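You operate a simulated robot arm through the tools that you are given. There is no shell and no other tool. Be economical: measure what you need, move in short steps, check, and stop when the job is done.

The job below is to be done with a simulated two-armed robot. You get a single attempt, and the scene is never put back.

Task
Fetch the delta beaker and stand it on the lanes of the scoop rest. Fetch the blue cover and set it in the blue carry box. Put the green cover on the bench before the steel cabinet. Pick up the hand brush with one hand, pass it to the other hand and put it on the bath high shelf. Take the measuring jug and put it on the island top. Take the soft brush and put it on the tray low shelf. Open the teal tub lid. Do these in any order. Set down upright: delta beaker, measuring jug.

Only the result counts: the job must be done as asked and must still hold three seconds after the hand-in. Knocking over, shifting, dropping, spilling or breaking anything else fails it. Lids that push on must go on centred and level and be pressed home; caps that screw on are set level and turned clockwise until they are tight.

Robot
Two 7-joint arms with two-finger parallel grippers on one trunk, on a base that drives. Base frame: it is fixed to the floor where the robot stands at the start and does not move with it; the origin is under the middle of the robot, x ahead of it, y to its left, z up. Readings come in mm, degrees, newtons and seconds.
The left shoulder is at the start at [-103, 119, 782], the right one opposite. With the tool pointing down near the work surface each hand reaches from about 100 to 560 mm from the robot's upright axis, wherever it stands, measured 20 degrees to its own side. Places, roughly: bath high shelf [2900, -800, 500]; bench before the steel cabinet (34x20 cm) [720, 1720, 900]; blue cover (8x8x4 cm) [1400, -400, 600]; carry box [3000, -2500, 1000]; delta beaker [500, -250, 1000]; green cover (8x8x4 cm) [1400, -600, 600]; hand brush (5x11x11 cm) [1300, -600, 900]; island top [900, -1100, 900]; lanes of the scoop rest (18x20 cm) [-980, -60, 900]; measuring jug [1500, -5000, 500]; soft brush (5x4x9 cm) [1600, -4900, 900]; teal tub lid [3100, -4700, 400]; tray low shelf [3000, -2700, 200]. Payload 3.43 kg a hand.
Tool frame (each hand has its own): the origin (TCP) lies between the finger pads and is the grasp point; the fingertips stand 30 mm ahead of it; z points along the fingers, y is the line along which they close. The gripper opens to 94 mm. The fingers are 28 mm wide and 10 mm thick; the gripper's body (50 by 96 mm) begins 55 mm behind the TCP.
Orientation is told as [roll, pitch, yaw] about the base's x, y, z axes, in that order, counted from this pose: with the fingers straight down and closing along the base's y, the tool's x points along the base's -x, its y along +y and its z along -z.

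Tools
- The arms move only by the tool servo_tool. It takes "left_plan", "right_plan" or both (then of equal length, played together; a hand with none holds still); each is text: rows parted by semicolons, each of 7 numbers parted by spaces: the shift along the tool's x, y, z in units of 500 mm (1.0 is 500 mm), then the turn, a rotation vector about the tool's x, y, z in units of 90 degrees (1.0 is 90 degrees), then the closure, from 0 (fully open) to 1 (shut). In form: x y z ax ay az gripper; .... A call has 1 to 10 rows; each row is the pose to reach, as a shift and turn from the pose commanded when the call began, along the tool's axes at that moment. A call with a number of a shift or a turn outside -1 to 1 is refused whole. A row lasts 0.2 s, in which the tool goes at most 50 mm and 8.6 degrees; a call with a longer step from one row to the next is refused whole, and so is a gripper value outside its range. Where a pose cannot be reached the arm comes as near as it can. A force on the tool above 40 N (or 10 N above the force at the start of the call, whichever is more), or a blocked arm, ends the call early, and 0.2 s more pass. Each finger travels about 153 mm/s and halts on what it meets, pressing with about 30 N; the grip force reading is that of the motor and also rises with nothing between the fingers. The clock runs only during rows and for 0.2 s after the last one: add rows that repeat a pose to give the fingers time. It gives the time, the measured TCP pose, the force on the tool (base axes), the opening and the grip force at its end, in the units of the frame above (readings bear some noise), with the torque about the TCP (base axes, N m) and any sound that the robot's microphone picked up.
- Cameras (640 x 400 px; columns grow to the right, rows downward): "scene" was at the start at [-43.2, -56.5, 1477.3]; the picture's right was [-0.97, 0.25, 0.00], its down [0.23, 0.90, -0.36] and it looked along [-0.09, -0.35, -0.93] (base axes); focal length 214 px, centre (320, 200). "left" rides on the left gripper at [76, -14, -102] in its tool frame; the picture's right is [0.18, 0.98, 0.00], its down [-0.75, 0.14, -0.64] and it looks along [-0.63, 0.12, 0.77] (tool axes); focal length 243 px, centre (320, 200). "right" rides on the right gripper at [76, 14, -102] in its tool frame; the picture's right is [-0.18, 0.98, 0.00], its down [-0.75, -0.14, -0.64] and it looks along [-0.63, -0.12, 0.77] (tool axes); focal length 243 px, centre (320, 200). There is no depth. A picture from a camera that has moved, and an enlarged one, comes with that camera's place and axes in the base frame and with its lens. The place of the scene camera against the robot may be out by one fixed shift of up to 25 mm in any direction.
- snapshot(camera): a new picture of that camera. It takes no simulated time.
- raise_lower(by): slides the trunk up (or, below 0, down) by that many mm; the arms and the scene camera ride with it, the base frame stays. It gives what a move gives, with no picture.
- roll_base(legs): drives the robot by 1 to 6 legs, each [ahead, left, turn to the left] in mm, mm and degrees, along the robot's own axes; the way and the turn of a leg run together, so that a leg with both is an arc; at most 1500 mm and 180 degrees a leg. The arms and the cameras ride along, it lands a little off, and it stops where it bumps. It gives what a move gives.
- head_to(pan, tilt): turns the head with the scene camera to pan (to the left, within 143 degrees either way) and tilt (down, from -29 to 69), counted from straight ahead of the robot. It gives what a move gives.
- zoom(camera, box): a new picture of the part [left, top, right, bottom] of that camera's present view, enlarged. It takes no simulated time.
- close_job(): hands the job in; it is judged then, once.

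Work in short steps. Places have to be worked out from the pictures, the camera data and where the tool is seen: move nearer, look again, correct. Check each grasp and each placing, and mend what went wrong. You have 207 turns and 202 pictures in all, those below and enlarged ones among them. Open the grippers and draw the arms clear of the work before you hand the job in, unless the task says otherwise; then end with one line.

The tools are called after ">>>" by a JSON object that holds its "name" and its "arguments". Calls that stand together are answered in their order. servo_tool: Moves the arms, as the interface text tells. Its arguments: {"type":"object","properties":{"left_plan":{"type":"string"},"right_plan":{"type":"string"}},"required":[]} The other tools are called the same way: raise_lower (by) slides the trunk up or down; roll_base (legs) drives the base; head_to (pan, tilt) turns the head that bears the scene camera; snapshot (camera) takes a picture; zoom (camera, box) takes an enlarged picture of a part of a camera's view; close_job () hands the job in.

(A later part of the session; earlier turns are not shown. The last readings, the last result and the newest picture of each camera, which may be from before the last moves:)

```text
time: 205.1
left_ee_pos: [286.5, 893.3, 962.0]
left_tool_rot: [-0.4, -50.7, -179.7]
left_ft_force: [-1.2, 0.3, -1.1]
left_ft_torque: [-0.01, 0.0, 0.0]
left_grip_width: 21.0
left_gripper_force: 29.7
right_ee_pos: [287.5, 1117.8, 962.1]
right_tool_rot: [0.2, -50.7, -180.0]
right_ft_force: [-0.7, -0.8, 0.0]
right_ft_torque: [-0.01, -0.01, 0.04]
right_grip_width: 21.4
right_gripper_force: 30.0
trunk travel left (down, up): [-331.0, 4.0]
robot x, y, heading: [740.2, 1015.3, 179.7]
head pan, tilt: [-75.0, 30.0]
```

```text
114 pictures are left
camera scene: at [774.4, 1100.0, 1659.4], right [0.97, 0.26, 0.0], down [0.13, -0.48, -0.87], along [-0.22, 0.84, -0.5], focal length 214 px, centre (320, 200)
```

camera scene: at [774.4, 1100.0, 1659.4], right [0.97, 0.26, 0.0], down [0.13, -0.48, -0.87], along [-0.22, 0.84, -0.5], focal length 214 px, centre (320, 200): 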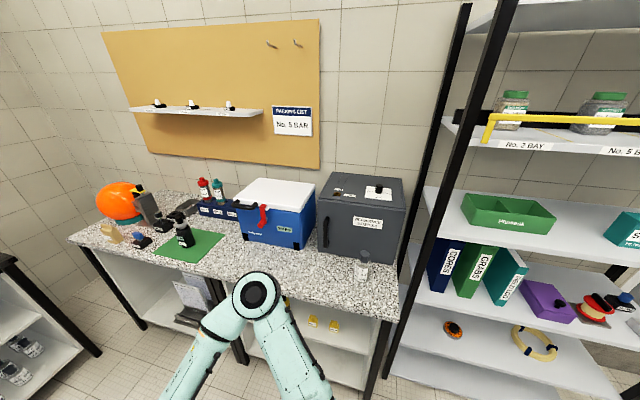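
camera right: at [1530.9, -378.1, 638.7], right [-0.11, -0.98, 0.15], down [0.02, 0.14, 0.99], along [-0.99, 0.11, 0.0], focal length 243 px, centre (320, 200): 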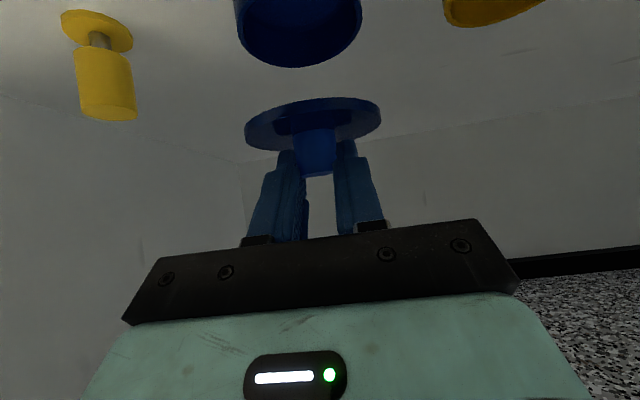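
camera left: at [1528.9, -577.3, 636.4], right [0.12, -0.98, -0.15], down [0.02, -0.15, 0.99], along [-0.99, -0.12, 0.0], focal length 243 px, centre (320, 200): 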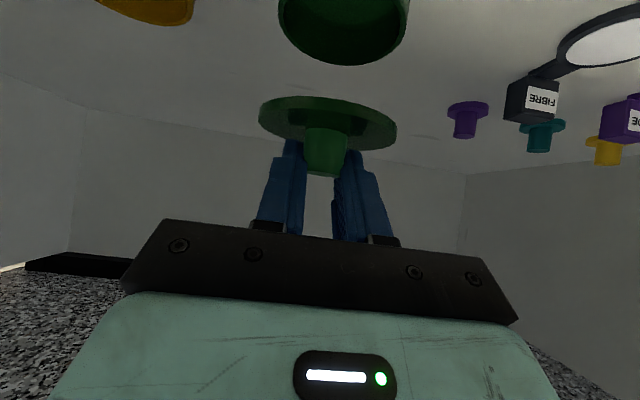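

The dark cabinet is at the bench's right end with a small bottle before it. I draw the right hand up and back, turn to face the bench and creep nearer.

>>> {"name": "servo_tool", "arguments": {"right_plan": "-0.006 0 -0.07 0 0 0 0.85; -0.012 0 -0.14 0 0 0 0.85; -0.018 0 -0.21 0 0 0 0.85; -0.025 0 -0.282 0 0 0 0.85"}}

>>> {"name": "roll_base", "arguments": {"legs": [[0, 0, -90], [150, 40, 0]]}}

>>> {"name": "head_to", "arguments": {"pan": 0, "tilt": 48}}

>>> {"name": "snapshot", "arguments": {"camera": "scene"}}

>>> {"name": "snapshot", "arguments": {"camera": "left"}}

```text
time: 206.1
left_ee_pos: [289.5, 891.5, 962.6]
left_tool_rot: [-0.5, -50.9, -179.7]
left_ft_force: [0.2, 0.2, -0.3]
left_ft_torque: [0.03, -0.01, 0.0]
left_grip_width: 21.3
left_gripper_force: 29.8
right_ee_pos: [391.4, 1117.0, 1062.0]
right_tool_rot: [0.3, -50.7, 180.0]
right_ft_force: [-0.2, -0.5, 0.2]
right_ft_torque: [0.02, 0.02, -0.01]
right_grip_width: 21.0
right_gripper_force: 29.8
trunk travel left (down, up): [-331.0, 4.0]
robot x, y, heading: [738.8, 1014.0, 179.9]
head pan, tilt: [-75.0, 30.0]
```

```text
time: 211.3
left_ee_pos: [576.6, 1615.9, 962.5]
left_tool_rot: [-0.3, -50.8, 90.5]
left_ft_force: [0.4, 0.5, 0.2]
left_ft_torque: [0.0, -0.03, -0.02]
left_grip_width: 21.1
left_gripper_force: 30.1
right_ee_pos: [801.6, 1513.0, 1060.9]
right_tool_rot: [0.3, -50.7, 90.2]
right_ft_force: [-0.6, 0.6, 0.1]
right_ft_torque: [0.01, -0.01, 0.02]
right_grip_width: 21.1
right_gripper_force: 29.9
trunk travel left (down, up): [-331.0, 4.0]
robot x, y, heading: [698.8, 1166.4, 89.8]
head pan, tilt: [-75.0, 30.0]
```

```text
time: 212.8
left_ee_pos: [574.9, 1615.8, 962.8]
left_tool_rot: [-0.3, -50.8, 90.4]
left_ft_force: [0.3, -0.2, -0.9]
left_ft_torque: [0.02, 0.0, 0.03]
left_grip_width: 21.1
left_gripper_force: 29.8
right_ee_pos: [802.2, 1515.6, 1061.9]
right_tool_rot: [0.1, -50.7, 90.2]
right_ft_force: [-0.1, -0.4, 0.9]
right_ft_torque: [0.03, 0.02, 0.0]
right_grip_width: 21.1
right_gripper_force: 29.9
trunk travel left (down, up): [-331.0, 4.0]
robot x, y, heading: [698.3, 1160.6, 89.9]
head pan, tilt: [0.0, 48.0]
```

```text
113 pictures are left
camera scene: at [713.1, 1196.1, 1632.6], right [1.0, 0.0, 0.0], down [0.0, -0.74, -0.67], along [0.0, 0.67, -0.74], focal length 214 px, centre (320, 200)
```

scene: 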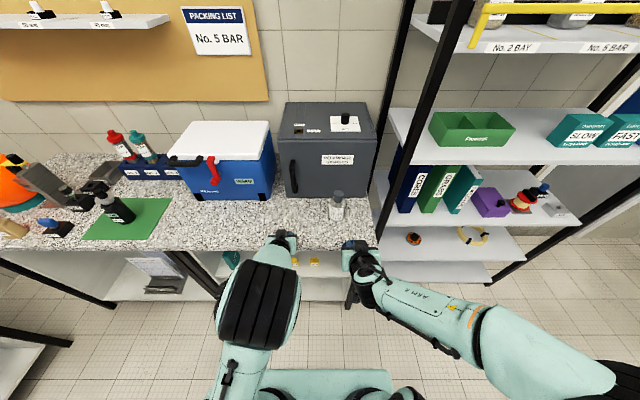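

```text
112 pictures are left
camera left: at [589.5, 1488.0, 966.2], right [-0.98, -0.12, -0.15], down [-0.15, -0.02, 0.99], along [-0.12, 0.99, 0.0], focal length 243 px, centre (320, 200)
```

left: 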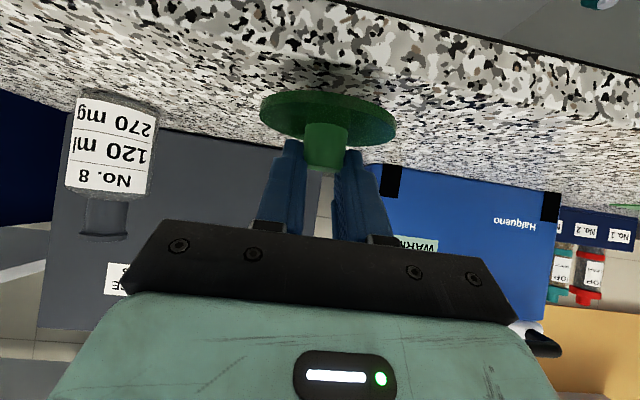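

Clear space at about (650,1725). I move the left hand there, raised 20 mm, after driving 90 mm ahead.

>>> {"name": "servo_tool", "arguments": {"left_plan": "-0.031 0 -0.026 0 0 0 0.85; -0.031 -0.07 -0.026 0 0 0 0.85; -0.031 -0.148 -0.026 0 0 0 0.85"}}

>>> {"name": "roll_base", "arguments": {"legs": [[85, 0, 0]]}}

>>> {"name": "snapshot", "arguments": {"camera": "left"}}

>>> {"name": "snapshot", "arguments": {"camera": "scene"}}

```text
time: 213.6
left_ee_pos: [651.1, 1618.2, 982.9]
left_tool_rot: [-0.4, -50.8, 90.4]
left_ft_force: [0.6, -0.6, 0.1]
left_ft_torque: [0.02, -0.01, 0.04]
left_grip_width: 21.2
left_gripper_force: 30.0
right_ee_pos: [802.7, 1515.1, 1062.0]
right_tool_rot: [0.3, -50.6, 90.2]
right_ft_force: [0.3, 0.2, -0.3]
right_ft_torque: [0.01, 0.0, 0.0]
right_grip_width: 20.8
right_gripper_force: 30.1
trunk travel left (down, up): [-331.0, 4.0]
robot x, y, heading: [702.2, 1163.7, 90.0]
head pan, tilt: [0.0, 48.0]
```

```text
time: 214.7
left_ee_pos: [650.4, 1700.1, 981.9]
left_tool_rot: [-0.4, -50.8, 90.4]
left_ft_force: [0.0, -0.2, -0.2]
left_ft_torque: [-0.02, -0.02, -0.05]
left_grip_width: 21.2
left_gripper_force: 29.5
right_ee_pos: [802.8, 1599.4, 1061.1]
right_tool_rot: [0.2, -50.7, 90.3]
right_ft_force: [0.0, 0.2, -0.6]
right_ft_torque: [-0.03, 0.02, 0.0]
right_grip_width: 21.2
right_gripper_force: 29.8
trunk travel left (down, up): [-331.0, 4.0]
robot x, y, heading: [699.6, 1249.8, 90.1]
head pan, tilt: [0.0, 48.0]
```

```text
111 pictures are left
camera left: at [663.2, 1572.5, 986.2], right [-0.98, -0.12, -0.15], down [-0.15, -0.02, 0.99], along [-0.12, 0.99, 0.0], focal length 243 px, centre (320, 200)
```

left: 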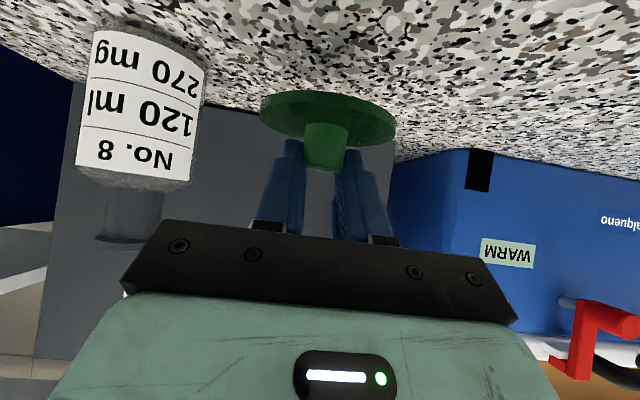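

```text
110 pictures are left
camera scene: at [713.0, 1280.0, 1632.3], right [1.0, 0.0, 0.0], down [0.0, -0.74, -0.67], along [0.0, 0.67, -0.74], focal length 214 px, centre (320, 200)
```

scene: 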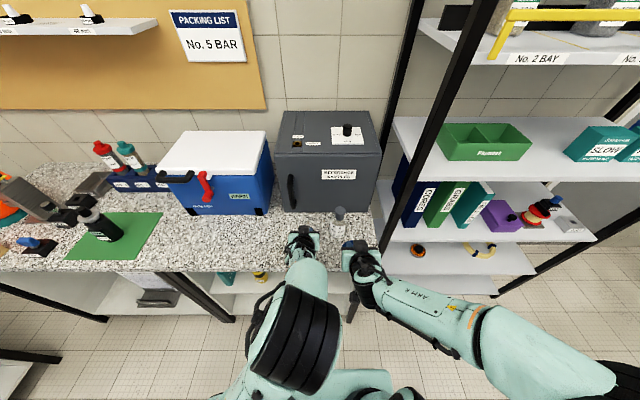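

I lower the green cover toward the bench in small steps.

>>> {"name": "servo_tool", "arguments": {"left_plan": "0.02 0 0.0165 0 0 0 0.85; 0.038 0 0.032 0 0 0 0.85; 0.046 0 0.0385 0 0 0 0.85; 0.05 0 0.042 0 0 0 0.85; 0.053 0 0.0445 0 0 0 0.85"}}

>>> {"name": "snapshot", "arguments": {"camera": "left"}}

```text
time: 215.8
left_ee_pos: [649.1, 1701.2, 947.6]
left_tool_rot: [-0.4, -50.8, 90.3]
left_ft_force: [-0.1, 0.0, -0.1]
left_ft_torque: [-0.01, -0.02, 0.01]
left_grip_width: 21.4
left_gripper_force: 30.4
right_ee_pos: [801.3, 1600.1, 1061.3]
right_tool_rot: [0.2, -50.7, 90.3]
right_ft_force: [-0.1, -0.7, -0.5]
right_ft_torque: [0.01, 0.0, -0.04]
right_grip_width: 21.3
right_gripper_force: 29.8
trunk travel left (down, up): [-331.0, 4.0]
robot x, y, heading: [700.1, 1247.1, 90.1]
head pan, tilt: [0.0, 48.0]
```

```text
109 pictures are left
camera left: at [663.3, 1573.7, 951.8], right [-0.98, -0.12, -0.15], down [-0.15, -0.02, 0.99], along [-0.12, 0.99, 0.0], focal length 243 px, centre (320, 200)
```

left: 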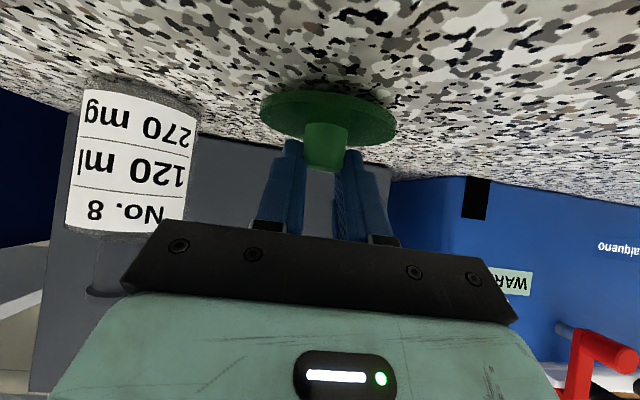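

>>> {"name": "servo_tool", "arguments": {"left_plan": "0.004 0 0.0035 0 0 0 0.85; 0.008 0 0.007 0 0 0 0.85; 0.012 0 0.01 0 0 0 0.85"}}

>>> {"name": "servo_tool", "arguments": {"left_plan": "0.003 0 0.0025 0 0 0 0.85; 0.006 0 0.005 0 0 0 0.85; 0.009 0 0.0075 0 0 0 0.85"}}

```text
time: 216.7
left_ee_pos: [649.9, 1702.1, 940.2]
left_tool_rot: [-0.6, -51.1, 90.5]
left_ft_force: [0.1, -1.4, 11.3]
left_ft_torque: [0.03, 0.16, 0.01]
left_grip_width: 21.7
left_gripper_force: 29.7
right_ee_pos: [802.4, 1598.4, 1062.9]
right_tool_rot: [0.1, -50.8, 90.3]
right_ft_force: [0.5, 0.2, -0.2]
right_ft_torque: [-0.02, 0.0, -0.01]
right_grip_width: 21.2
right_gripper_force: 29.8
trunk travel left (down, up): [-331.0, 4.0]
robot x, y, heading: [701.0, 1245.9, 89.9]
head pan, tilt: [0.0, 48.0]
```

```text
time: 217.4
left_ee_pos: [650.4, 1702.3, 937.7]
left_tool_rot: [-0.8, -51.4, 90.7]
left_ft_force: [-3.4, -1.3, 37.5]
left_ft_torque: [0.2, 0.19, 0.04]
left_grip_width: 22.1
left_gripper_force: 30.8
right_ee_pos: [801.1, 1597.5, 1062.8]
right_tool_rot: [0.1, -50.8, 90.3]
right_ft_force: [-0.1, 0.7, 0.8]
right_ft_torque: [-0.02, -0.02, 0.01]
right_grip_width: 21.4
right_gripper_force: 29.8
trunk travel left (down, up): [-331.0, 4.0]
robot x, y, heading: [698.5, 1247.7, 90.0]
head pan, tilt: [0.0, 48.0]
```

It is on the bench. I relieve 2 mm, open, and withdraw backward and upward.

>>> {"name": "servo_tool", "arguments": {"left_plan": "-0.004 0 -0.0035 0 0 0 0.8; -0.004 0 -0.0035 0 0 0 0.6; -0.004 0 -0.0035 0 0 0 0.5; -0.004 0 -0.04 0 0 0 0.5; -0.004 0 -0.11 0 0 0 0.5; -0.01 0 -0.19 0 0 0 0.5; -0.02 0 -0.27 0 0 0 0.5"}}

>>> {"name": "snapshot", "arguments": {"camera": "left"}}

```text
time: 219.2
left_ee_pos: [575.0, 1615.5, 999.9]
left_tool_rot: [1.7, -47.0, 100.0]
left_ft_force: [-0.1, -0.5, 0.2]
left_ft_torque: [-0.01, -0.02, -0.01]
left_grip_width: 46.9
left_gripper_force: 0.2
right_ee_pos: [801.9, 1599.8, 1061.9]
right_tool_rot: [0.2, -50.7, 90.3]
right_ft_force: [0.8, -0.8, -1.1]
right_ft_torque: [-0.03, 0.02, -0.02]
right_grip_width: 21.1
right_gripper_force: 30.5
trunk travel left (down, up): [-331.0, 4.0]
robot x, y, heading: [701.4, 1251.4, 90.0]
head pan, tilt: [0.0, 48.0]
stopped in row 7 (left hand): the arm was blocked; the commanded pose is now the measured one
```

```text
108 pictures are left
camera left: at [612.2, 1493.8, 1012.3], right [-0.94, -0.31, -0.12], down [-0.13, 0.02, 0.99], along [-0.31, 0.95, -0.06], focal length 243 px, centre (320, 200)
```

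left: 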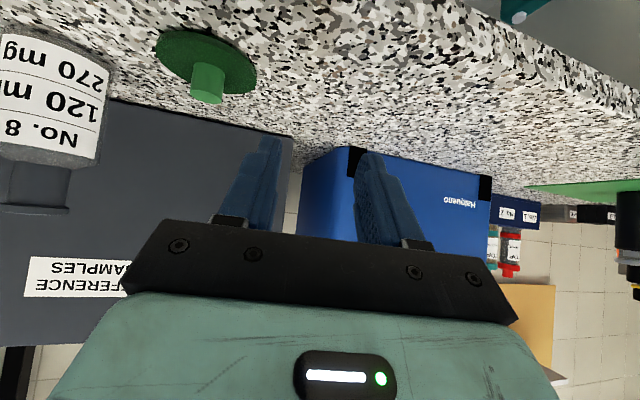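

The cover sits flat on the bench. The left arm reported being blocked while withdrawing, so I check the scene.

>>> {"name": "snapshot", "arguments": {"camera": "scene"}}

```text
107 pictures are left
camera scene: at [713.1, 1280.5, 1632.6], right [1.0, 0.0, 0.0], down [0.0, -0.74, -0.67], along [0.0, 0.67, -0.74], focal length 214 px, centre (320, 200)
```

scene: 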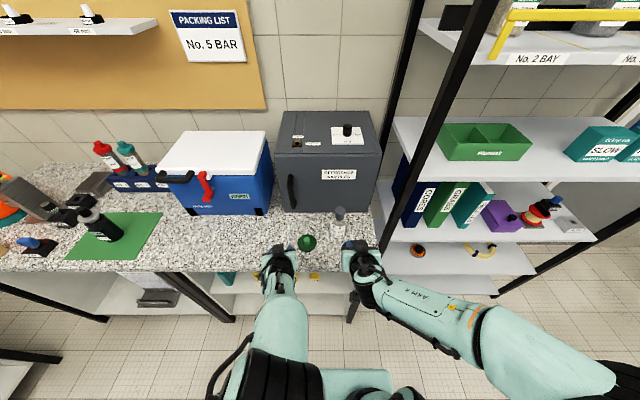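

The green cover is placed. Now I drive with the blue cover: back out, east, then south along the aisle to about y=-1500, and look.

>>> {"name": "roll_base", "arguments": {"legs": [[-230, 0, 0], [0, 0, -90], [1340, 0, 0], [0, 0, -90], [1300, 0, 0], [1200, 0, 0]]}}

>>> {"name": "head_to", "arguments": {"pan": 20, "tilt": 25}}

>>> {"name": "snapshot", "arguments": {"camera": "scene"}}

```text
time: 246.6
left_ee_pos: [2192.1, -1829.7, 999.7]
left_tool_rot: [1.5, -46.9, -79.8]
left_ft_force: [0.2, -0.3, 0.2]
left_ft_torque: [0.02, -0.01, -0.03]
left_grip_width: 47.0
left_gripper_force: 0.1
right_ee_pos: [1965.6, -1813.1, 1061.5]
right_tool_rot: [0.2, -50.6, -89.5]
right_ft_force: [0.8, -0.1, -0.5]
right_ft_torque: [0.01, 0.01, -0.01]
right_grip_width: 21.8
right_gripper_force: 30.1
trunk travel left (down, up): [-331.0, 4.0]
robot x, y, heading: [2065.5, -1463.5, -90.0]
head pan, tilt: [0.0, 48.0]
```

```text
time: 247.5
left_ee_pos: [2192.9, -1828.7, 1000.5]
left_tool_rot: [1.6, -47.0, -79.8]
left_ft_force: [0.2, -0.3, -0.1]
left_ft_torque: [0.01, 0.01, 0.01]
left_grip_width: 47.0
left_gripper_force: 0.1
right_ee_pos: [1964.4, -1811.7, 1061.7]
right_tool_rot: [0.3, -50.6, -89.4]
right_ft_force: [0.0, -0.4, -0.7]
right_ft_torque: [-0.01, 0.02, 0.01]
right_grip_width: 21.9
right_gripper_force: 30.0
trunk travel left (down, up): [-331.0, 4.0]
robot x, y, heading: [2068.4, -1457.2, -89.9]
head pan, tilt: [20.0, 25.0]
```

```text
106 pictures are left
camera scene: at [2110.8, -1506.2, 1667.3], right [-0.94, -0.35, 0.0], down [-0.15, 0.4, -0.91], along [0.31, -0.85, -0.42], focal length 214 px, centre (320, 200)
```

scene: 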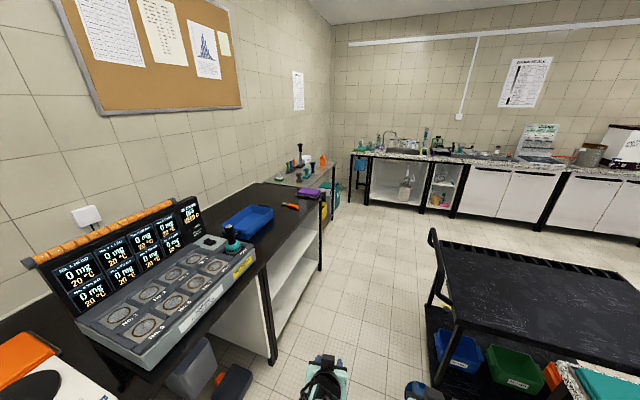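

The blue open box is on the bench near (2980,-2493). I zoom to see its shape and surroundings.

>>> {"name": "zoom", "arguments": {"camera": "scene", "box": [180, 150, 360, 270]}}

>>> {"name": "roll_base", "arguments": {"legs": [[930, 0, 0], [0, 0, 90], [200, 0, 0]]}}

>>> {"name": "head_to", "arguments": {"pan": -10, "tilt": 40}}

>>> {"name": "snapshot", "arguments": {"camera": "scene"}}

```text
3.33 times, centred on (270, 210) of scene
camera zoom: at [2110.8, -1506.2, 1667.3], right [-0.94, -0.35, 0.0], down [-0.15, 0.4, -0.91], along [0.31, -0.85, -0.42], focal length 715 px, centre (487, 167)
```

zoom: 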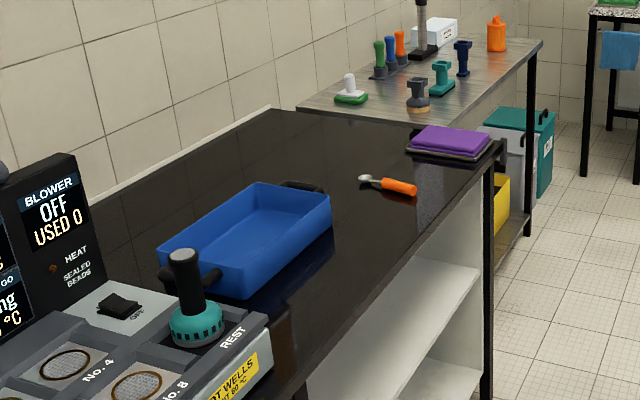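

```text
time: 254.5
left_ee_pos: [2432.0, -2508.4, 1002.0]
left_tool_rot: [0.3, -47.4, -30.9]
left_ft_force: [0.1, -0.4, 0.4]
left_ft_torque: [0.0, 0.0, -0.01]
left_grip_width: 47.1
left_gripper_force: 0.0
right_ee_pos: [2267.2, -2665.2, 1066.5]
right_tool_rot: [-1.1, -51.3, -40.8]
right_ft_force: [0.0, 0.1, 0.2]
right_ft_torque: [0.04, -0.02, -0.01]
right_grip_width: 21.7
right_gripper_force: 30.0
trunk travel left (down, up): [-331.0, 4.0]
robot x, y, heading: [2073.2, -2369.4, -41.8]
head pan, tilt: [20.0, 25.0]
stopped in leg 2: the robot was blocked; the commanded pose is now the measured one
```

```text
time: 255.5
left_ee_pos: [2433.8, -2506.1, 999.7]
left_tool_rot: [0.0, -47.4, -30.6]
left_ft_force: [0.2, -0.3, 0.2]
left_ft_torque: [0.01, -0.01, 0.01]
left_grip_width: 47.2
left_gripper_force: 0.1
right_ee_pos: [2268.5, -2663.0, 1066.9]
right_tool_rot: [-1.5, -51.2, -40.3]
right_ft_force: [0.8, -0.4, 0.2]
right_ft_torque: [-0.01, 0.01, 0.0]
right_grip_width: 21.2
right_gripper_force: 30.6
trunk travel left (down, up): [-331.0, 4.0]
robot x, y, heading: [2070.9, -2373.4, -42.0]
head pan, tilt: [-10.0, 40.0]
```

```text
104 pictures are left
camera scene: at [2110.7, -2381.8, 1644.2], right [-0.78, -0.62, 0.02], down [-0.4, 0.49, -0.77], along [0.47, -0.61, -0.63], focal length 214 px, centre (320, 200)
```

scene: 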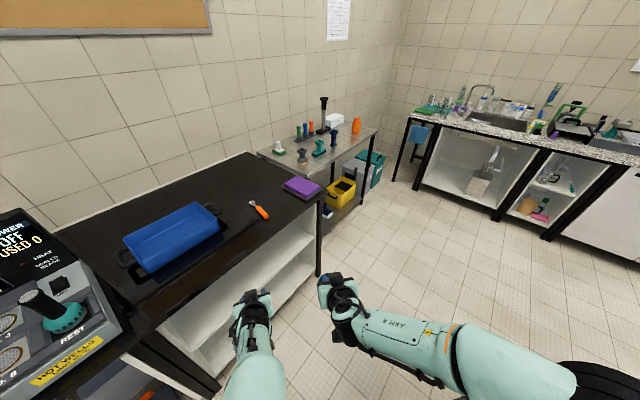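

The base bumped something while turning, probably the cart behind on my right. I look there before moving.

>>> {"name": "head_to", "arguments": {"pan": -125, "tilt": 45}}

>>> {"name": "snapshot", "arguments": {"camera": "scene"}}

```text
time: 257.4
left_ee_pos: [2432.4, -2506.8, 1000.7]
left_tool_rot: [-0.1, -47.5, -30.6]
left_ft_force: [0.3, 0.9, -0.1]
left_ft_torque: [0.04, -0.01, -0.02]
left_grip_width: 46.6
left_gripper_force: 0.1
right_ee_pos: [2267.9, -2662.2, 1066.7]
right_tool_rot: [-1.3, -51.3, -40.2]
right_ft_force: [0.0, 0.2, -0.7]
right_ft_torque: [0.03, -0.02, -0.01]
right_grip_width: 21.5
right_gripper_force: 29.8
trunk travel left (down, up): [-331.0, 4.0]
robot x, y, heading: [2070.0, -2375.6, -41.8]
head pan, tilt: [-125.0, 45.0]
```

```text
103 pictures are left
camera scene: at [1978.1, -2334.0, 1636.6], right [-0.23, 0.97, -0.02], down [0.69, 0.15, -0.71], along [-0.69, -0.18, -0.7], focal length 214 px, centre (320, 200)
```

scene: 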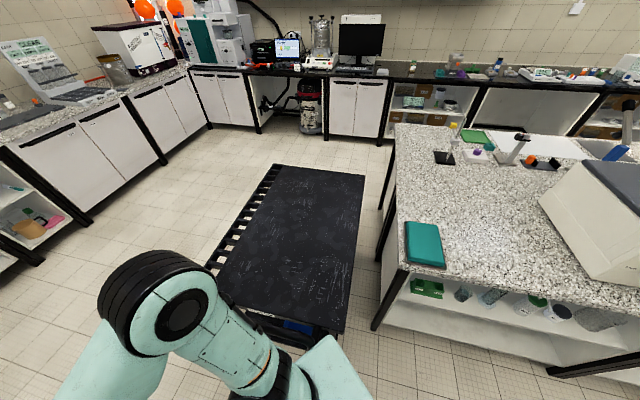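

The base's rear corner touched the cart's near end, which looks in place. I fold the left hand up and back, then move the base away from the cart.

>>> {"name": "servo_tool", "arguments": {"left_plan": "-0.011 0 -0.047 0 0.088 0 0.5; -0.022 0 -0.093 0 0.176 0 0.5; -0.034 0 -0.14 0 0.264 0 0.5; -0.045 0 -0.187 0 0.352 0 0.5; -0.057 0 -0.233 0 0.44 0 0.5; -0.068 0 -0.28 0 0.527 0 0.5"}}

>>> {"name": "roll_base", "arguments": {"legs": [[90, 130, 0]]}}

>>> {"name": "snapshot", "arguments": {"camera": "scene"}}

```text
time: 258.8
left_ee_pos: [2363.3, -2465.9, 1120.3]
left_tool_rot: [0.0, 0.2, -30.5]
left_ft_force: [0.5, 0.0, -0.3]
left_ft_torque: [-0.02, 0.01, -0.01]
left_grip_width: 47.0
left_gripper_force: 0.1
right_ee_pos: [2268.7, -2663.7, 1066.5]
right_tool_rot: [-1.4, -51.3, -40.1]
right_ft_force: [0.2, 0.3, -0.3]
right_ft_torque: [0.01, 0.01, -0.01]
right_grip_width: 21.9
right_gripper_force: 29.6
trunk travel left (down, up): [-331.0, 4.0]
robot x, y, heading: [2070.8, -2371.3, -41.7]
head pan, tilt: [-125.0, 45.0]
```

```text
time: 260.6
left_ee_pos: [2513.8, -2449.0, 1120.3]
left_tool_rot: [1.1, 0.4, -30.3]
left_ft_force: [-0.4, 0.1, 0.6]
left_ft_torque: [0.01, -0.02, -0.04]
left_grip_width: 47.4
left_gripper_force: 0.0
right_ee_pos: [2418.5, -2645.7, 1062.7]
right_tool_rot: [0.3, -50.7, -41.2]
right_ft_force: [0.0, 0.6, 0.6]
right_ft_torque: [0.0, 0.02, 0.02]
right_grip_width: 21.8
right_gripper_force: 30.1
trunk travel left (down, up): [-331.0, 4.0]
robot x, y, heading: [2227.8, -2336.5, -41.7]
head pan, tilt: [-125.0, 45.0]
```

```text
102 pictures are left
camera scene: at [2124.5, -2328.3, 1636.7], right [-0.23, 0.97, 0.0], down [0.69, 0.17, -0.71], along [-0.69, -0.17, -0.71], focal length 214 px, centre (320, 200)
```

scene: 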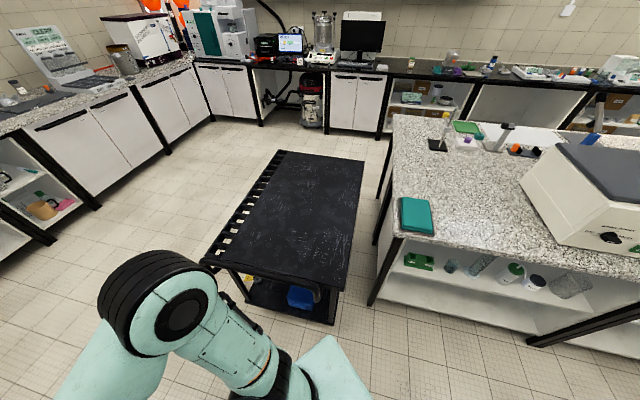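

The cart appears undisturbed. I move further east and then turn to face the bench.

>>> {"name": "roll_base", "arguments": {"legs": [[100, 10, 0], [0, 0, 41.7]]}}

>>> {"name": "head_to", "arguments": {"pan": -15, "tilt": 50}}

>>> {"name": "snapshot", "arguments": {"camera": "scene"}}

>>> {"name": "snapshot", "arguments": {"camera": "right"}}

```text
time: 263.7
left_ee_pos: [2596.6, -2288.7, 1119.8]
left_tool_rot: [1.2, 0.3, 11.1]
left_ft_force: [-0.7, 0.6, 0.1]
left_ft_torque: [0.01, 0.02, 0.03]
left_grip_width: 46.9
left_gripper_force: 0.0
right_ee_pos: [2656.8, -2499.0, 1060.9]
right_tool_rot: [0.2, -50.8, 0.0]
right_ft_force: [0.5, -0.1, -0.1]
right_ft_torque: [-0.05, 0.0, 0.03]
right_grip_width: 21.6
right_gripper_force: 30.3
trunk travel left (down, up): [-331.0, 4.0]
robot x, y, heading: [2302.8, -2397.5, -0.2]
head pan, tilt: [-125.0, 45.0]
```

```text
time: 265.6
left_ee_pos: [2597.3, -2289.0, 1120.2]
left_tool_rot: [1.1, 0.3, 11.1]
left_ft_force: [-0.4, -0.4, -1.0]
left_ft_torque: [-0.04, 0.0, 0.0]
left_grip_width: 47.0
left_gripper_force: 0.1
right_ee_pos: [2655.5, -2499.6, 1062.1]
right_tool_rot: [0.3, -50.7, 0.2]
right_ft_force: [1.2, 0.4, -0.6]
right_ft_torque: [0.0, 0.01, -0.03]
right_grip_width: 21.8
right_gripper_force: 30.0
trunk travel left (down, up): [-331.0, 4.0]
robot x, y, heading: [2304.5, -2393.2, -0.1]
head pan, tilt: [-15.0, 50.0]
```

```text
101 pictures are left
camera scene: at [2348.6, -2418.1, 1629.9], right [-0.26, -0.97, 0.0], down [-0.74, 0.2, -0.64], along [0.62, -0.17, -0.77], focal length 214 px, centre (320, 200)
```

scene: 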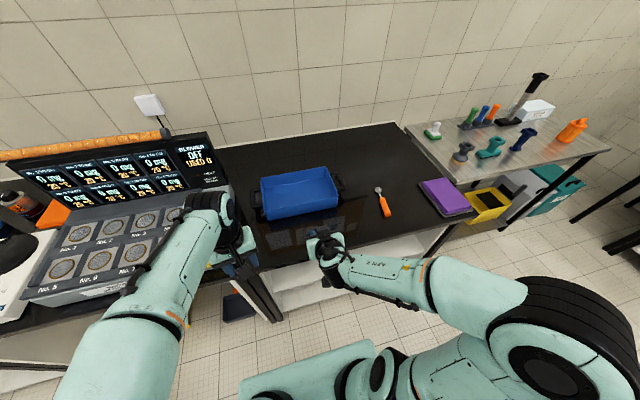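

```text
100 pictures are left
camera right: at [2528.4, -2484.6, 1067.6], right [0.11, 0.98, 0.14], down [-0.02, -0.14, 0.99], along [0.99, -0.11, 0.0], focal length 243 px, centre (320, 200)
```

right: 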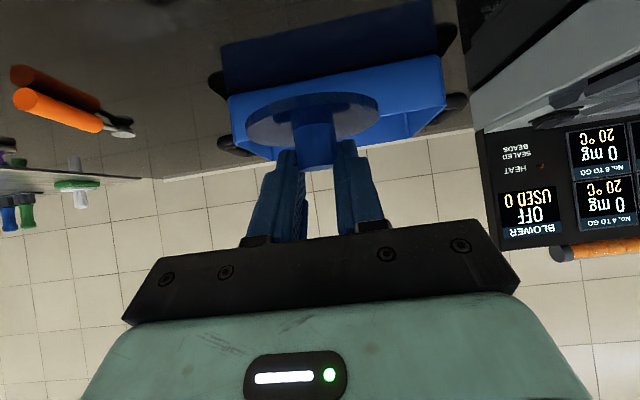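

I view the box from above with the left wrist camera.

>>> {"name": "snapshot", "arguments": {"camera": "left"}}

>>> {"name": "zoom", "arguments": {"camera": "scene", "box": [230, 140, 370, 240]}}

```text
99 pictures are left
camera left: at [2524.3, -2319.3, 1221.3], right [-0.37, 0.93, 0.02], down [0.72, 0.27, 0.64], along [0.59, 0.25, -0.77], focal length 243 px, centre (320, 200)
```

left: 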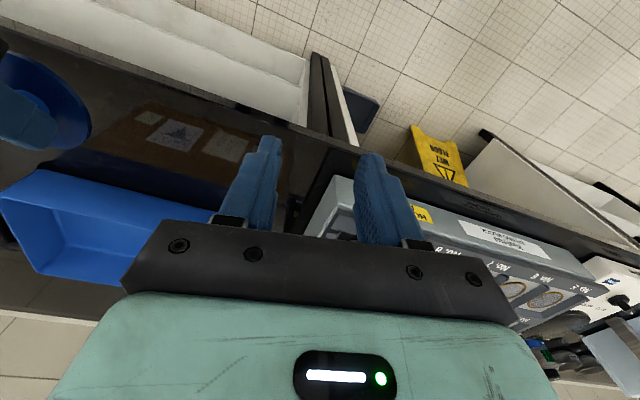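

```text
4.00 times, centred on (300, 190) of scene
camera zoom: at [2348.6, -2418.1, 1629.9], right [-0.26, -0.97, 0.0], down [-0.74, 0.2, -0.64], along [0.62, -0.17, -0.77], focal length 858 px, centre (400, 240)
```

zoom: 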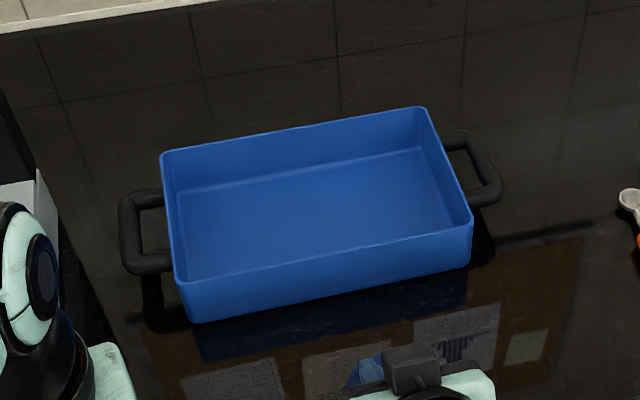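

I zoom the right wrist view to pin the box's front wall.

>>> {"name": "zoom", "arguments": {"camera": "right", "box": [190, 0, 490, 190]}}

```text
2.11 times, centred on (340, 95) of right
camera zoom: at [2528.4, -2484.6, 1067.6], right [0.11, 0.98, 0.14], down [-0.02, -0.14, 0.99], along [0.99, -0.11, 0.0], focal length 511 px, centre (278, 421)
```

zoom: 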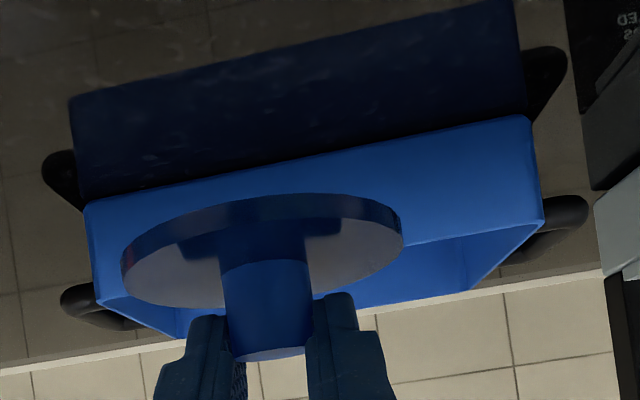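

Front wall is at x of about 2871 with the rim at z of about 968. I drive 55 mm nearer, pull the left hand back, and carry the cover over the box centre.

>>> {"name": "servo_tool", "arguments": {"left_plan": "0.06 0 -0.03 0 0 0 0.5; 0.12 0 -0.06 0 0 0 0.5"}}

>>> {"name": "roll_base", "arguments": {"legs": [[55, 0, 0]]}}

>>> {"name": "servo_tool", "arguments": {"right_plan": "-0.052 0.004 0.063 0 0 0 0.85; -0.104 0.008 0.126 0 0 0 0.85; -0.156 0.012 0.19 0 0 0 0.85; -0.208 0.016 0.253 0 0 0 0.85; -0.26 0.02 0.316 0 0 0 0.85; -0.305 0.023 0.372 0 0 0 0.85"}}

>>> {"name": "zoom", "arguments": {"camera": "scene", "box": [230, 110, 370, 240]}}

>>> {"name": "snapshot", "arguments": {"camera": "right"}}

```text
time: 266.1
left_ee_pos: [2536.9, -2300.4, 1151.0]
left_tool_rot: [1.1, 0.4, 11.1]
left_ft_force: [0.5, 0.4, -0.1]
left_ft_torque: [-0.02, -0.01, -0.01]
left_grip_width: 47.0
left_gripper_force: 0.1
right_ee_pos: [2654.6, -2498.9, 1061.9]
right_tool_rot: [0.2, -50.7, 0.1]
right_ft_force: [0.3, 0.0, 0.2]
right_ft_torque: [0.01, -0.03, -0.01]
right_grip_width: 22.0
right_gripper_force: 29.6
trunk travel left (down, up): [-331.0, 4.0]
robot x, y, heading: [2309.4, -2393.9, -0.2]
head pan, tilt: [-15.0, 50.0]
```

```text
time: 267.1
left_ee_pos: [2590.0, -2300.2, 1150.9]
left_tool_rot: [1.1, 0.3, 11.1]
left_ft_force: [-0.2, -1.1, 0.2]
left_ft_torque: [0.02, -0.01, -0.01]
left_grip_width: 47.0
left_gripper_force: 0.2
right_ee_pos: [2709.9, -2498.9, 1060.7]
right_tool_rot: [0.2, -50.6, 0.2]
right_ft_force: [0.1, 0.1, 0.6]
right_ft_torque: [0.0, -0.04, 0.01]
right_grip_width: 21.8
right_gripper_force: 29.9
trunk travel left (down, up): [-331.0, 4.0]
robot x, y, heading: [2361.7, -2395.8, -0.1]
head pan, tilt: [-15.0, 50.0]
```

```text
time: 268.5
left_ee_pos: [2593.4, -2300.5, 1150.3]
left_tool_rot: [1.1, 0.4, 11.1]
left_ft_force: [0.2, 0.5, 0.5]
left_ft_torque: [0.0, 0.04, 0.03]
left_grip_width: 46.8
left_gripper_force: 0.0
right_ee_pos: [2952.3, -2487.5, 1061.4]
right_tool_rot: [0.1, -50.6, 0.3]
right_ft_force: [0.2, 0.4, 0.3]
right_ft_torque: [0.0, 0.04, 0.0]
right_grip_width: 21.4
right_gripper_force: 30.0
trunk travel left (down, up): [-331.0, 4.0]
robot x, y, heading: [2360.2, -2396.6, 0.1]
head pan, tilt: [-15.0, 50.0]
```

```text
3.08 times, centred on (300, 175) of scene
camera zoom: at [2404.0, -2418.0, 1629.9], right [-0.26, -0.97, 0.0], down [-0.74, 0.2, -0.64], along [0.62, -0.17, -0.77], focal length 660 px, centre (382, 277)
```

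zoom: 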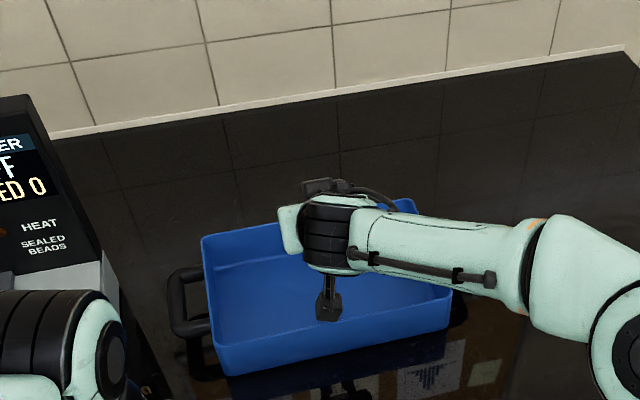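

```text
95 pictures are left
camera right: at [2824.9, -2472.8, 1067.2], right [0.11, 0.98, 0.14], down [-0.02, -0.14, 0.99], along [0.99, -0.11, 0.0], focal length 243 px, centre (320, 200)
```

right: 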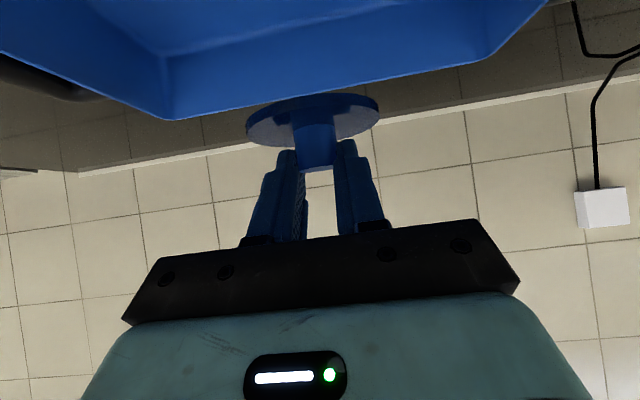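

Alignment is good, with the camera hanging just in front of the wall. I lower into the box.

>>> {"name": "servo_tool", "arguments": {"right_plan": "0.045 0 0.037 0 0 0 0.85; 0.09 0 0.074 0 0 0 0.85; 0.13 0 0.1065 0 0 0 0.85; 0.155 0 0.127 0 0 0 0.85"}}

>>> {"name": "servo_tool", "arguments": {"right_plan": "0.006 0 0.005 0 0 0 0.85; 0.012 0 0.01 0 0 0 0.85; 0.018 0 0.015 0 0 0 0.85; 0.022 0 0.018 0 0 0 0.85"}}

>>> {"name": "snapshot", "arguments": {"camera": "right"}}

```text
time: 269.5
left_ee_pos: [2593.9, -2301.3, 1150.5]
left_tool_rot: [1.1, 0.4, 11.0]
left_ft_force: [-0.3, 0.8, -0.9]
left_ft_torque: [0.01, -0.01, -0.02]
left_grip_width: 47.1
left_gripper_force: 0.0
right_ee_pos: [2950.8, -2485.0, 960.5]
right_tool_rot: [0.3, -50.7, 0.1]
right_ft_force: [0.1, 0.2, -0.3]
right_ft_torque: [-0.01, 0.03, -0.01]
right_grip_width: 21.6
right_gripper_force: 30.4
trunk travel left (down, up): [-331.0, 4.0]
robot x, y, heading: [2358.8, -2398.6, -0.2]
head pan, tilt: [-15.0, 50.0]
```

```text
time: 270.5
left_ee_pos: [2592.5, -2301.3, 1151.0]
left_tool_rot: [1.1, 0.4, 11.0]
left_ft_force: [-0.1, 0.4, 0.7]
left_ft_torque: [0.03, -0.03, -0.01]
left_grip_width: 46.8
left_gripper_force: 0.1
right_ee_pos: [2950.7, -2486.4, 947.5]
right_tool_rot: [0.1, -50.7, 0.2]
right_ft_force: [-0.2, -0.6, 0.4]
right_ft_torque: [0.02, 0.01, -0.03]
right_grip_width: 21.9
right_gripper_force: 29.4
trunk travel left (down, up): [-331.0, 4.0]
robot x, y, heading: [2362.5, -2398.8, 0.0]
head pan, tilt: [-15.0, 50.0]
```

```text
94 pictures are left
camera right: at [2823.2, -2471.5, 953.2], right [0.11, 0.98, 0.14], down [-0.02, -0.14, 0.99], along [0.99, -0.11, 0.0], focal length 243 px, centre (320, 200)
```

right: 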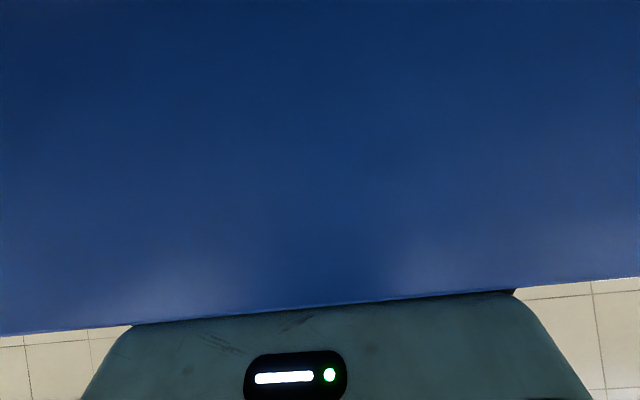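

Nearly down, so I continue in 2 mm steps.

>>> {"name": "servo_tool", "arguments": {"right_plan": "0.003 0 0.0025 0 0 0 0.85; 0.006 0 0.005 0 0 0 0.85; 0.009 0 0.0075 0 0 0 0.85"}}

```text
time: 271.3
left_ee_pos: [2590.5, -2300.2, 1151.7]
left_tool_rot: [1.1, 0.4, 10.9]
left_ft_force: [0.2, -0.4, 0.4]
left_ft_torque: [0.03, 0.03, 0.01]
left_grip_width: 47.2
left_gripper_force: 0.1
right_ee_pos: [2950.7, -2487.3, 946.8]
right_tool_rot: [0.1, -51.2, 0.2]
right_ft_force: [-3.4, 0.0, 22.6]
right_ft_torque: [-0.06, 0.06, -0.03]
right_grip_width: 21.6
right_gripper_force: 30.3
trunk travel left (down, up): [-331.0, 4.0]
robot x, y, heading: [2359.8, -2395.1, -0.2]
head pan, tilt: [-15.0, 50.0]
```

Contact at 22 N with little torque means the cover rests on the box floor. I release and withdraw up and back along the fingers.

>>> {"name": "servo_tool", "arguments": {"right_plan": "-0.006 0 -0.005 0 0 0 0.8; -0.006 0 -0.005 0 0 0 0.6; -0.006 0 -0.005 0 0 0 0.5; -0.02 0 -0.03 0 0 0 0.5; -0.06 0 -0.08 0 0 0 0.5; -0.1 0 -0.14 0 0 0 0.5; -0.14 0 -0.21 0 0 0 0.5; -0.16 0 -0.29 0 0 0 0.5"}}

>>> {"name": "snapshot", "arguments": {"camera": "right"}}

>>> {"name": "zoom", "arguments": {"camera": "scene", "box": [230, 110, 370, 240]}}

```text
time: 273.1
left_ee_pos: [2591.2, -2300.3, 1152.0]
left_tool_rot: [1.1, 0.4, 11.0]
left_ft_force: [-0.4, 0.4, -0.4]
left_ft_torque: [-0.02, 0.0, 0.0]
left_grip_width: 47.1
left_gripper_force: 0.1
right_ee_pos: [2889.2, -2487.1, 1096.3]
right_tool_rot: [0.1, -50.7, 0.2]
right_ft_force: [0.2, -0.4, -0.9]
right_ft_torque: [0.01, -0.03, 0.0]
right_grip_width: 47.2
right_gripper_force: 0.1
trunk travel left (down, up): [-331.0, 4.0]
robot x, y, heading: [2357.3, -2395.7, 0.0]
head pan, tilt: [-15.0, 50.0]
```

```text
93 pictures are left
camera right: at [2760.9, -2472.6, 1101.7], right [0.11, 0.98, 0.14], down [-0.02, -0.14, 0.99], along [0.99, -0.11, 0.0], focal length 243 px, centre (320, 200)
```

right: 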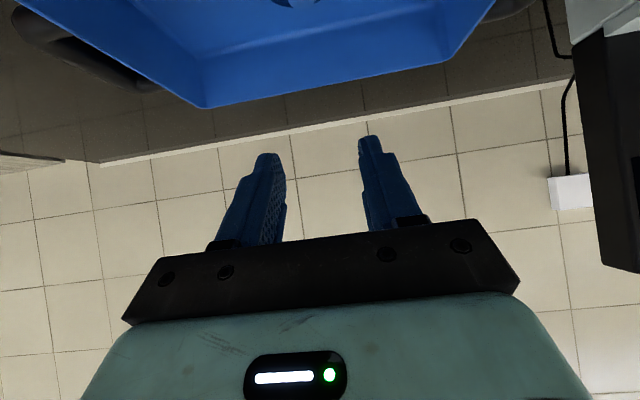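

```text
3.08 times, centred on (300, 175) of scene
camera zoom: at [2401.8, -2418.1, 1629.8], right [-0.26, -0.97, 0.0], down [-0.74, 0.2, -0.64], along [0.62, -0.17, -0.77], focal length 660 px, centre (382, 277)
```

zoom: 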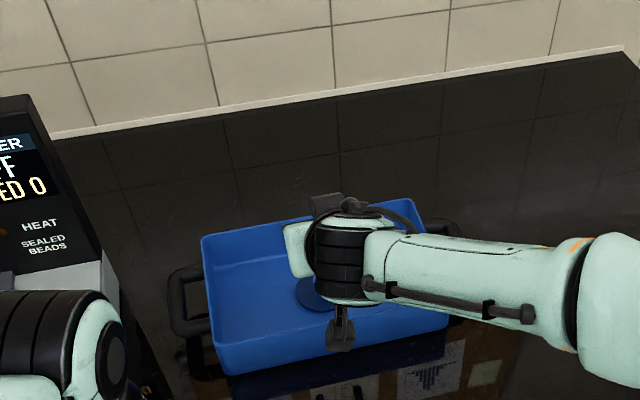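

The blue cover sits in the box and the box hasn't moved. I retract the arm and head south toward the sink bench for the soft brush, jug and tub.

>>> {"name": "servo_tool", "arguments": {"right_plan": "0.045 0 -0.056 0 0 0 0.5; 0.091 0 -0.112 0 0 0 0.5; 0.137 0 -0.167 0 0 0 0.5; 0.182 0 -0.223 0 0 0 0.5; 0.228 0 -0.279 0 0 0 0.5"}}

>>> {"name": "roll_base", "arguments": {"legs": [[-30, 0, 0], [0, 0, -90], [1300, 80, 0]]}}

>>> {"name": "head_to", "arguments": {"pan": 0, "tilt": 30}}

>>> {"name": "snapshot", "arguments": {"camera": "scene"}}

>>> {"name": "head_to", "arguments": {"pan": 70, "tilt": 35}}

>>> {"name": "snapshot", "arguments": {"camera": "scene"}}

```text
time: 274.3
left_ee_pos: [2590.7, -2300.9, 1151.8]
left_tool_rot: [1.2, 0.4, 11.0]
left_ft_force: [0.2, 0.0, -0.7]
left_ft_torque: [0.02, 0.0, -0.04]
left_grip_width: 47.0
left_gripper_force: 0.1
right_ee_pos: [2707.3, -2488.3, 1096.2]
right_tool_rot: [0.2, -50.7, 0.0]
right_ft_force: [-0.1, 0.4, -0.7]
right_ft_torque: [0.01, -0.01, 0.0]
right_grip_width: 47.3
right_gripper_force: 0.1
trunk travel left (down, up): [-331.0, 4.0]
robot x, y, heading: [2358.7, -2399.4, 0.1]
head pan, tilt: [-15.0, 50.0]
```

```text
time: 285.1
left_ee_pos: [2512.0, -3938.0, 1151.3]
left_tool_rot: [1.0, 0.5, -78.6]
left_ft_force: [0.4, -0.2, -0.1]
left_ft_torque: [0.01, -0.01, -0.04]
left_grip_width: 47.0
left_gripper_force: 0.0
right_ee_pos: [2324.7, -4054.1, 1096.0]
right_tool_rot: [0.3, -50.8, -89.4]
right_ft_force: [0.7, 0.0, 0.1]
right_ft_torque: [0.0, 0.02, -0.02]
right_grip_width: 47.1
right_gripper_force: 0.1
trunk travel left (down, up): [-331.0, 4.0]
robot x, y, heading: [2414.9, -3706.7, -89.8]
head pan, tilt: [-15.0, 50.0]
```

```text
time: 286.0
left_ee_pos: [2512.1, -3936.9, 1151.0]
left_tool_rot: [1.1, 0.5, -78.7]
left_ft_force: [-0.2, -0.2, -0.3]
left_ft_torque: [-0.02, 0.01, -0.02]
left_grip_width: 47.2
left_gripper_force: 0.1
right_ee_pos: [2325.2, -4054.4, 1095.5]
right_tool_rot: [0.3, -50.6, -89.6]
right_ft_force: [0.9, 0.4, -0.5]
right_ft_torque: [0.03, 0.0, 0.02]
right_grip_width: 47.2
right_gripper_force: 0.0
trunk travel left (down, up): [-331.0, 4.0]
robot x, y, heading: [2418.0, -3703.1, -89.5]
head pan, tilt: [0.0, 30.0]
```

```text
91 pictures are left
camera scene: at [2428.3, -3753.6, 1659.3], right [-1.0, 0.0, 0.0], down [0.0, 0.5, -0.87], along [0.0, -0.87, -0.5], focal length 214 px, centre (320, 200)
```

scene: 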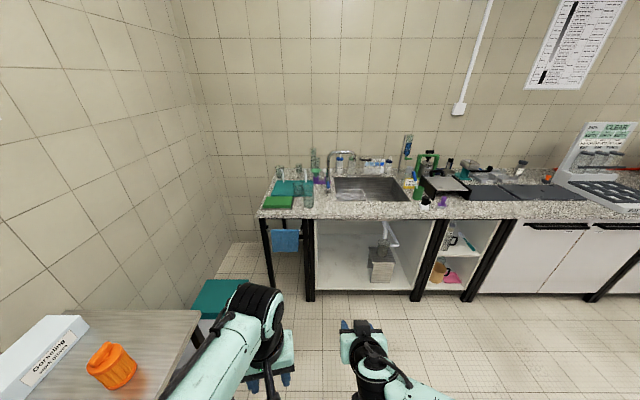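

```text
time: 287.4
left_ee_pos: [2510.8, -3936.7, 1151.8]
left_tool_rot: [1.2, 0.4, -78.6]
left_ft_force: [0.0, -0.1, -0.8]
left_ft_torque: [-0.01, -0.02, 0.01]
left_grip_width: 47.0
left_gripper_force: 0.1
right_ee_pos: [2326.4, -4053.9, 1096.2]
right_tool_rot: [0.3, -50.8, -89.5]
right_ft_force: [-0.5, 0.8, 0.0]
right_ft_torque: [-0.04, 0.02, 0.02]
right_grip_width: 47.1
right_gripper_force: 0.0
trunk travel left (down, up): [-331.0, 4.0]
robot x, y, heading: [2412.3, -3706.2, -89.8]
head pan, tilt: [70.0, 35.0]
```

```text
90 pictures are left
camera scene: at [2510.8, -3693.1, 1651.6], right [-0.34, -0.94, 0.0], down [-0.54, 0.19, -0.82], along [0.77, -0.28, -0.57], focal length 214 px, centre (320, 200)
```

scene: 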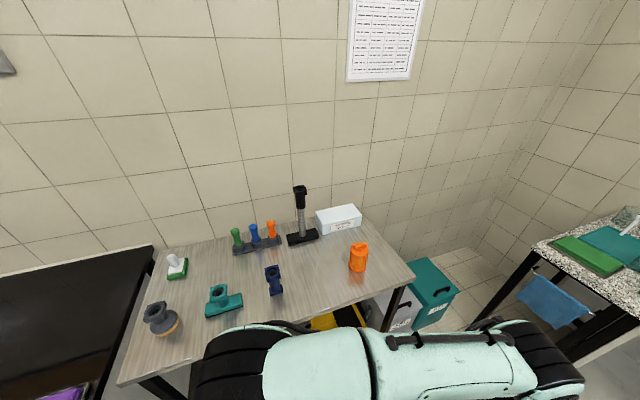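

The teal tub is the bin at about (3090,-4740). I zoom in on its lid.

>>> {"name": "zoom", "arguments": {"camera": "scene", "box": [380, 230, 500, 350]}}

>>> {"name": "head_to", "arguments": {"pan": -35, "tilt": 30}}

>>> {"name": "zoom", "arguments": {"camera": "scene", "box": [120, 120, 420, 320]}}

```text
3.33 times, centred on (440, 290) of scene
camera zoom: at [2510.8, -3693.1, 1651.6], right [-0.34, -0.94, 0.0], down [-0.54, 0.19, -0.82], along [0.77, -0.28, -0.57], focal length 715 px, centre (-80, -100)
```

zoom: 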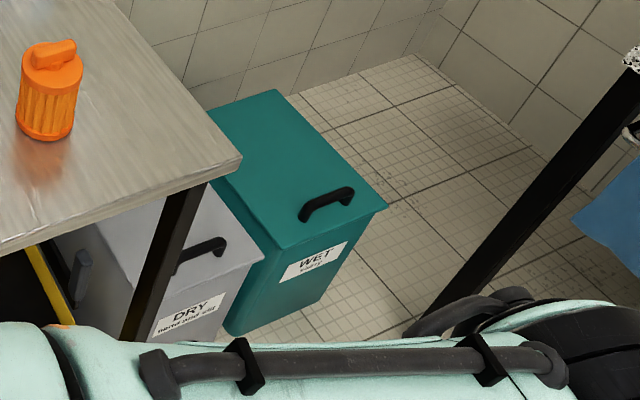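

```text
time: 289.2
left_ee_pos: [2510.5, -3937.6, 1150.9]
left_tool_rot: [1.1, 0.4, -78.7]
left_ft_force: [-0.5, 0.1, 0.3]
left_ft_torque: [-0.02, 0.0, -0.01]
left_grip_width: 47.0
left_gripper_force: 0.0
right_ee_pos: [2324.2, -4054.4, 1095.5]
right_tool_rot: [0.2, -50.8, -89.4]
right_ft_force: [-0.2, 0.0, 0.3]
right_ft_torque: [-0.02, -0.02, -0.03]
right_grip_width: 46.9
right_gripper_force: 0.1
trunk travel left (down, up): [-331.0, 4.0]
robot x, y, heading: [2417.9, -3705.8, -89.9]
head pan, tilt: [-35.0, 30.0]
```

```text
2.00 times, centred on (270, 220) of scene
camera zoom: at [2376.5, -3737.6, 1659.4], right [-0.82, 0.57, 0.0], down [0.28, 0.41, -0.87], along [-0.49, -0.71, -0.5], focal length 429 px, centre (420, 160)
```

zoom: 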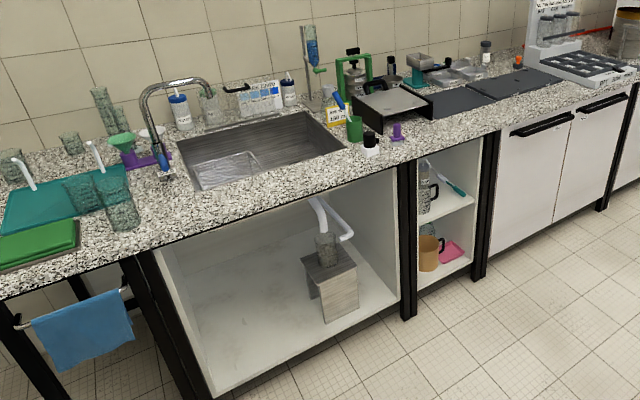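

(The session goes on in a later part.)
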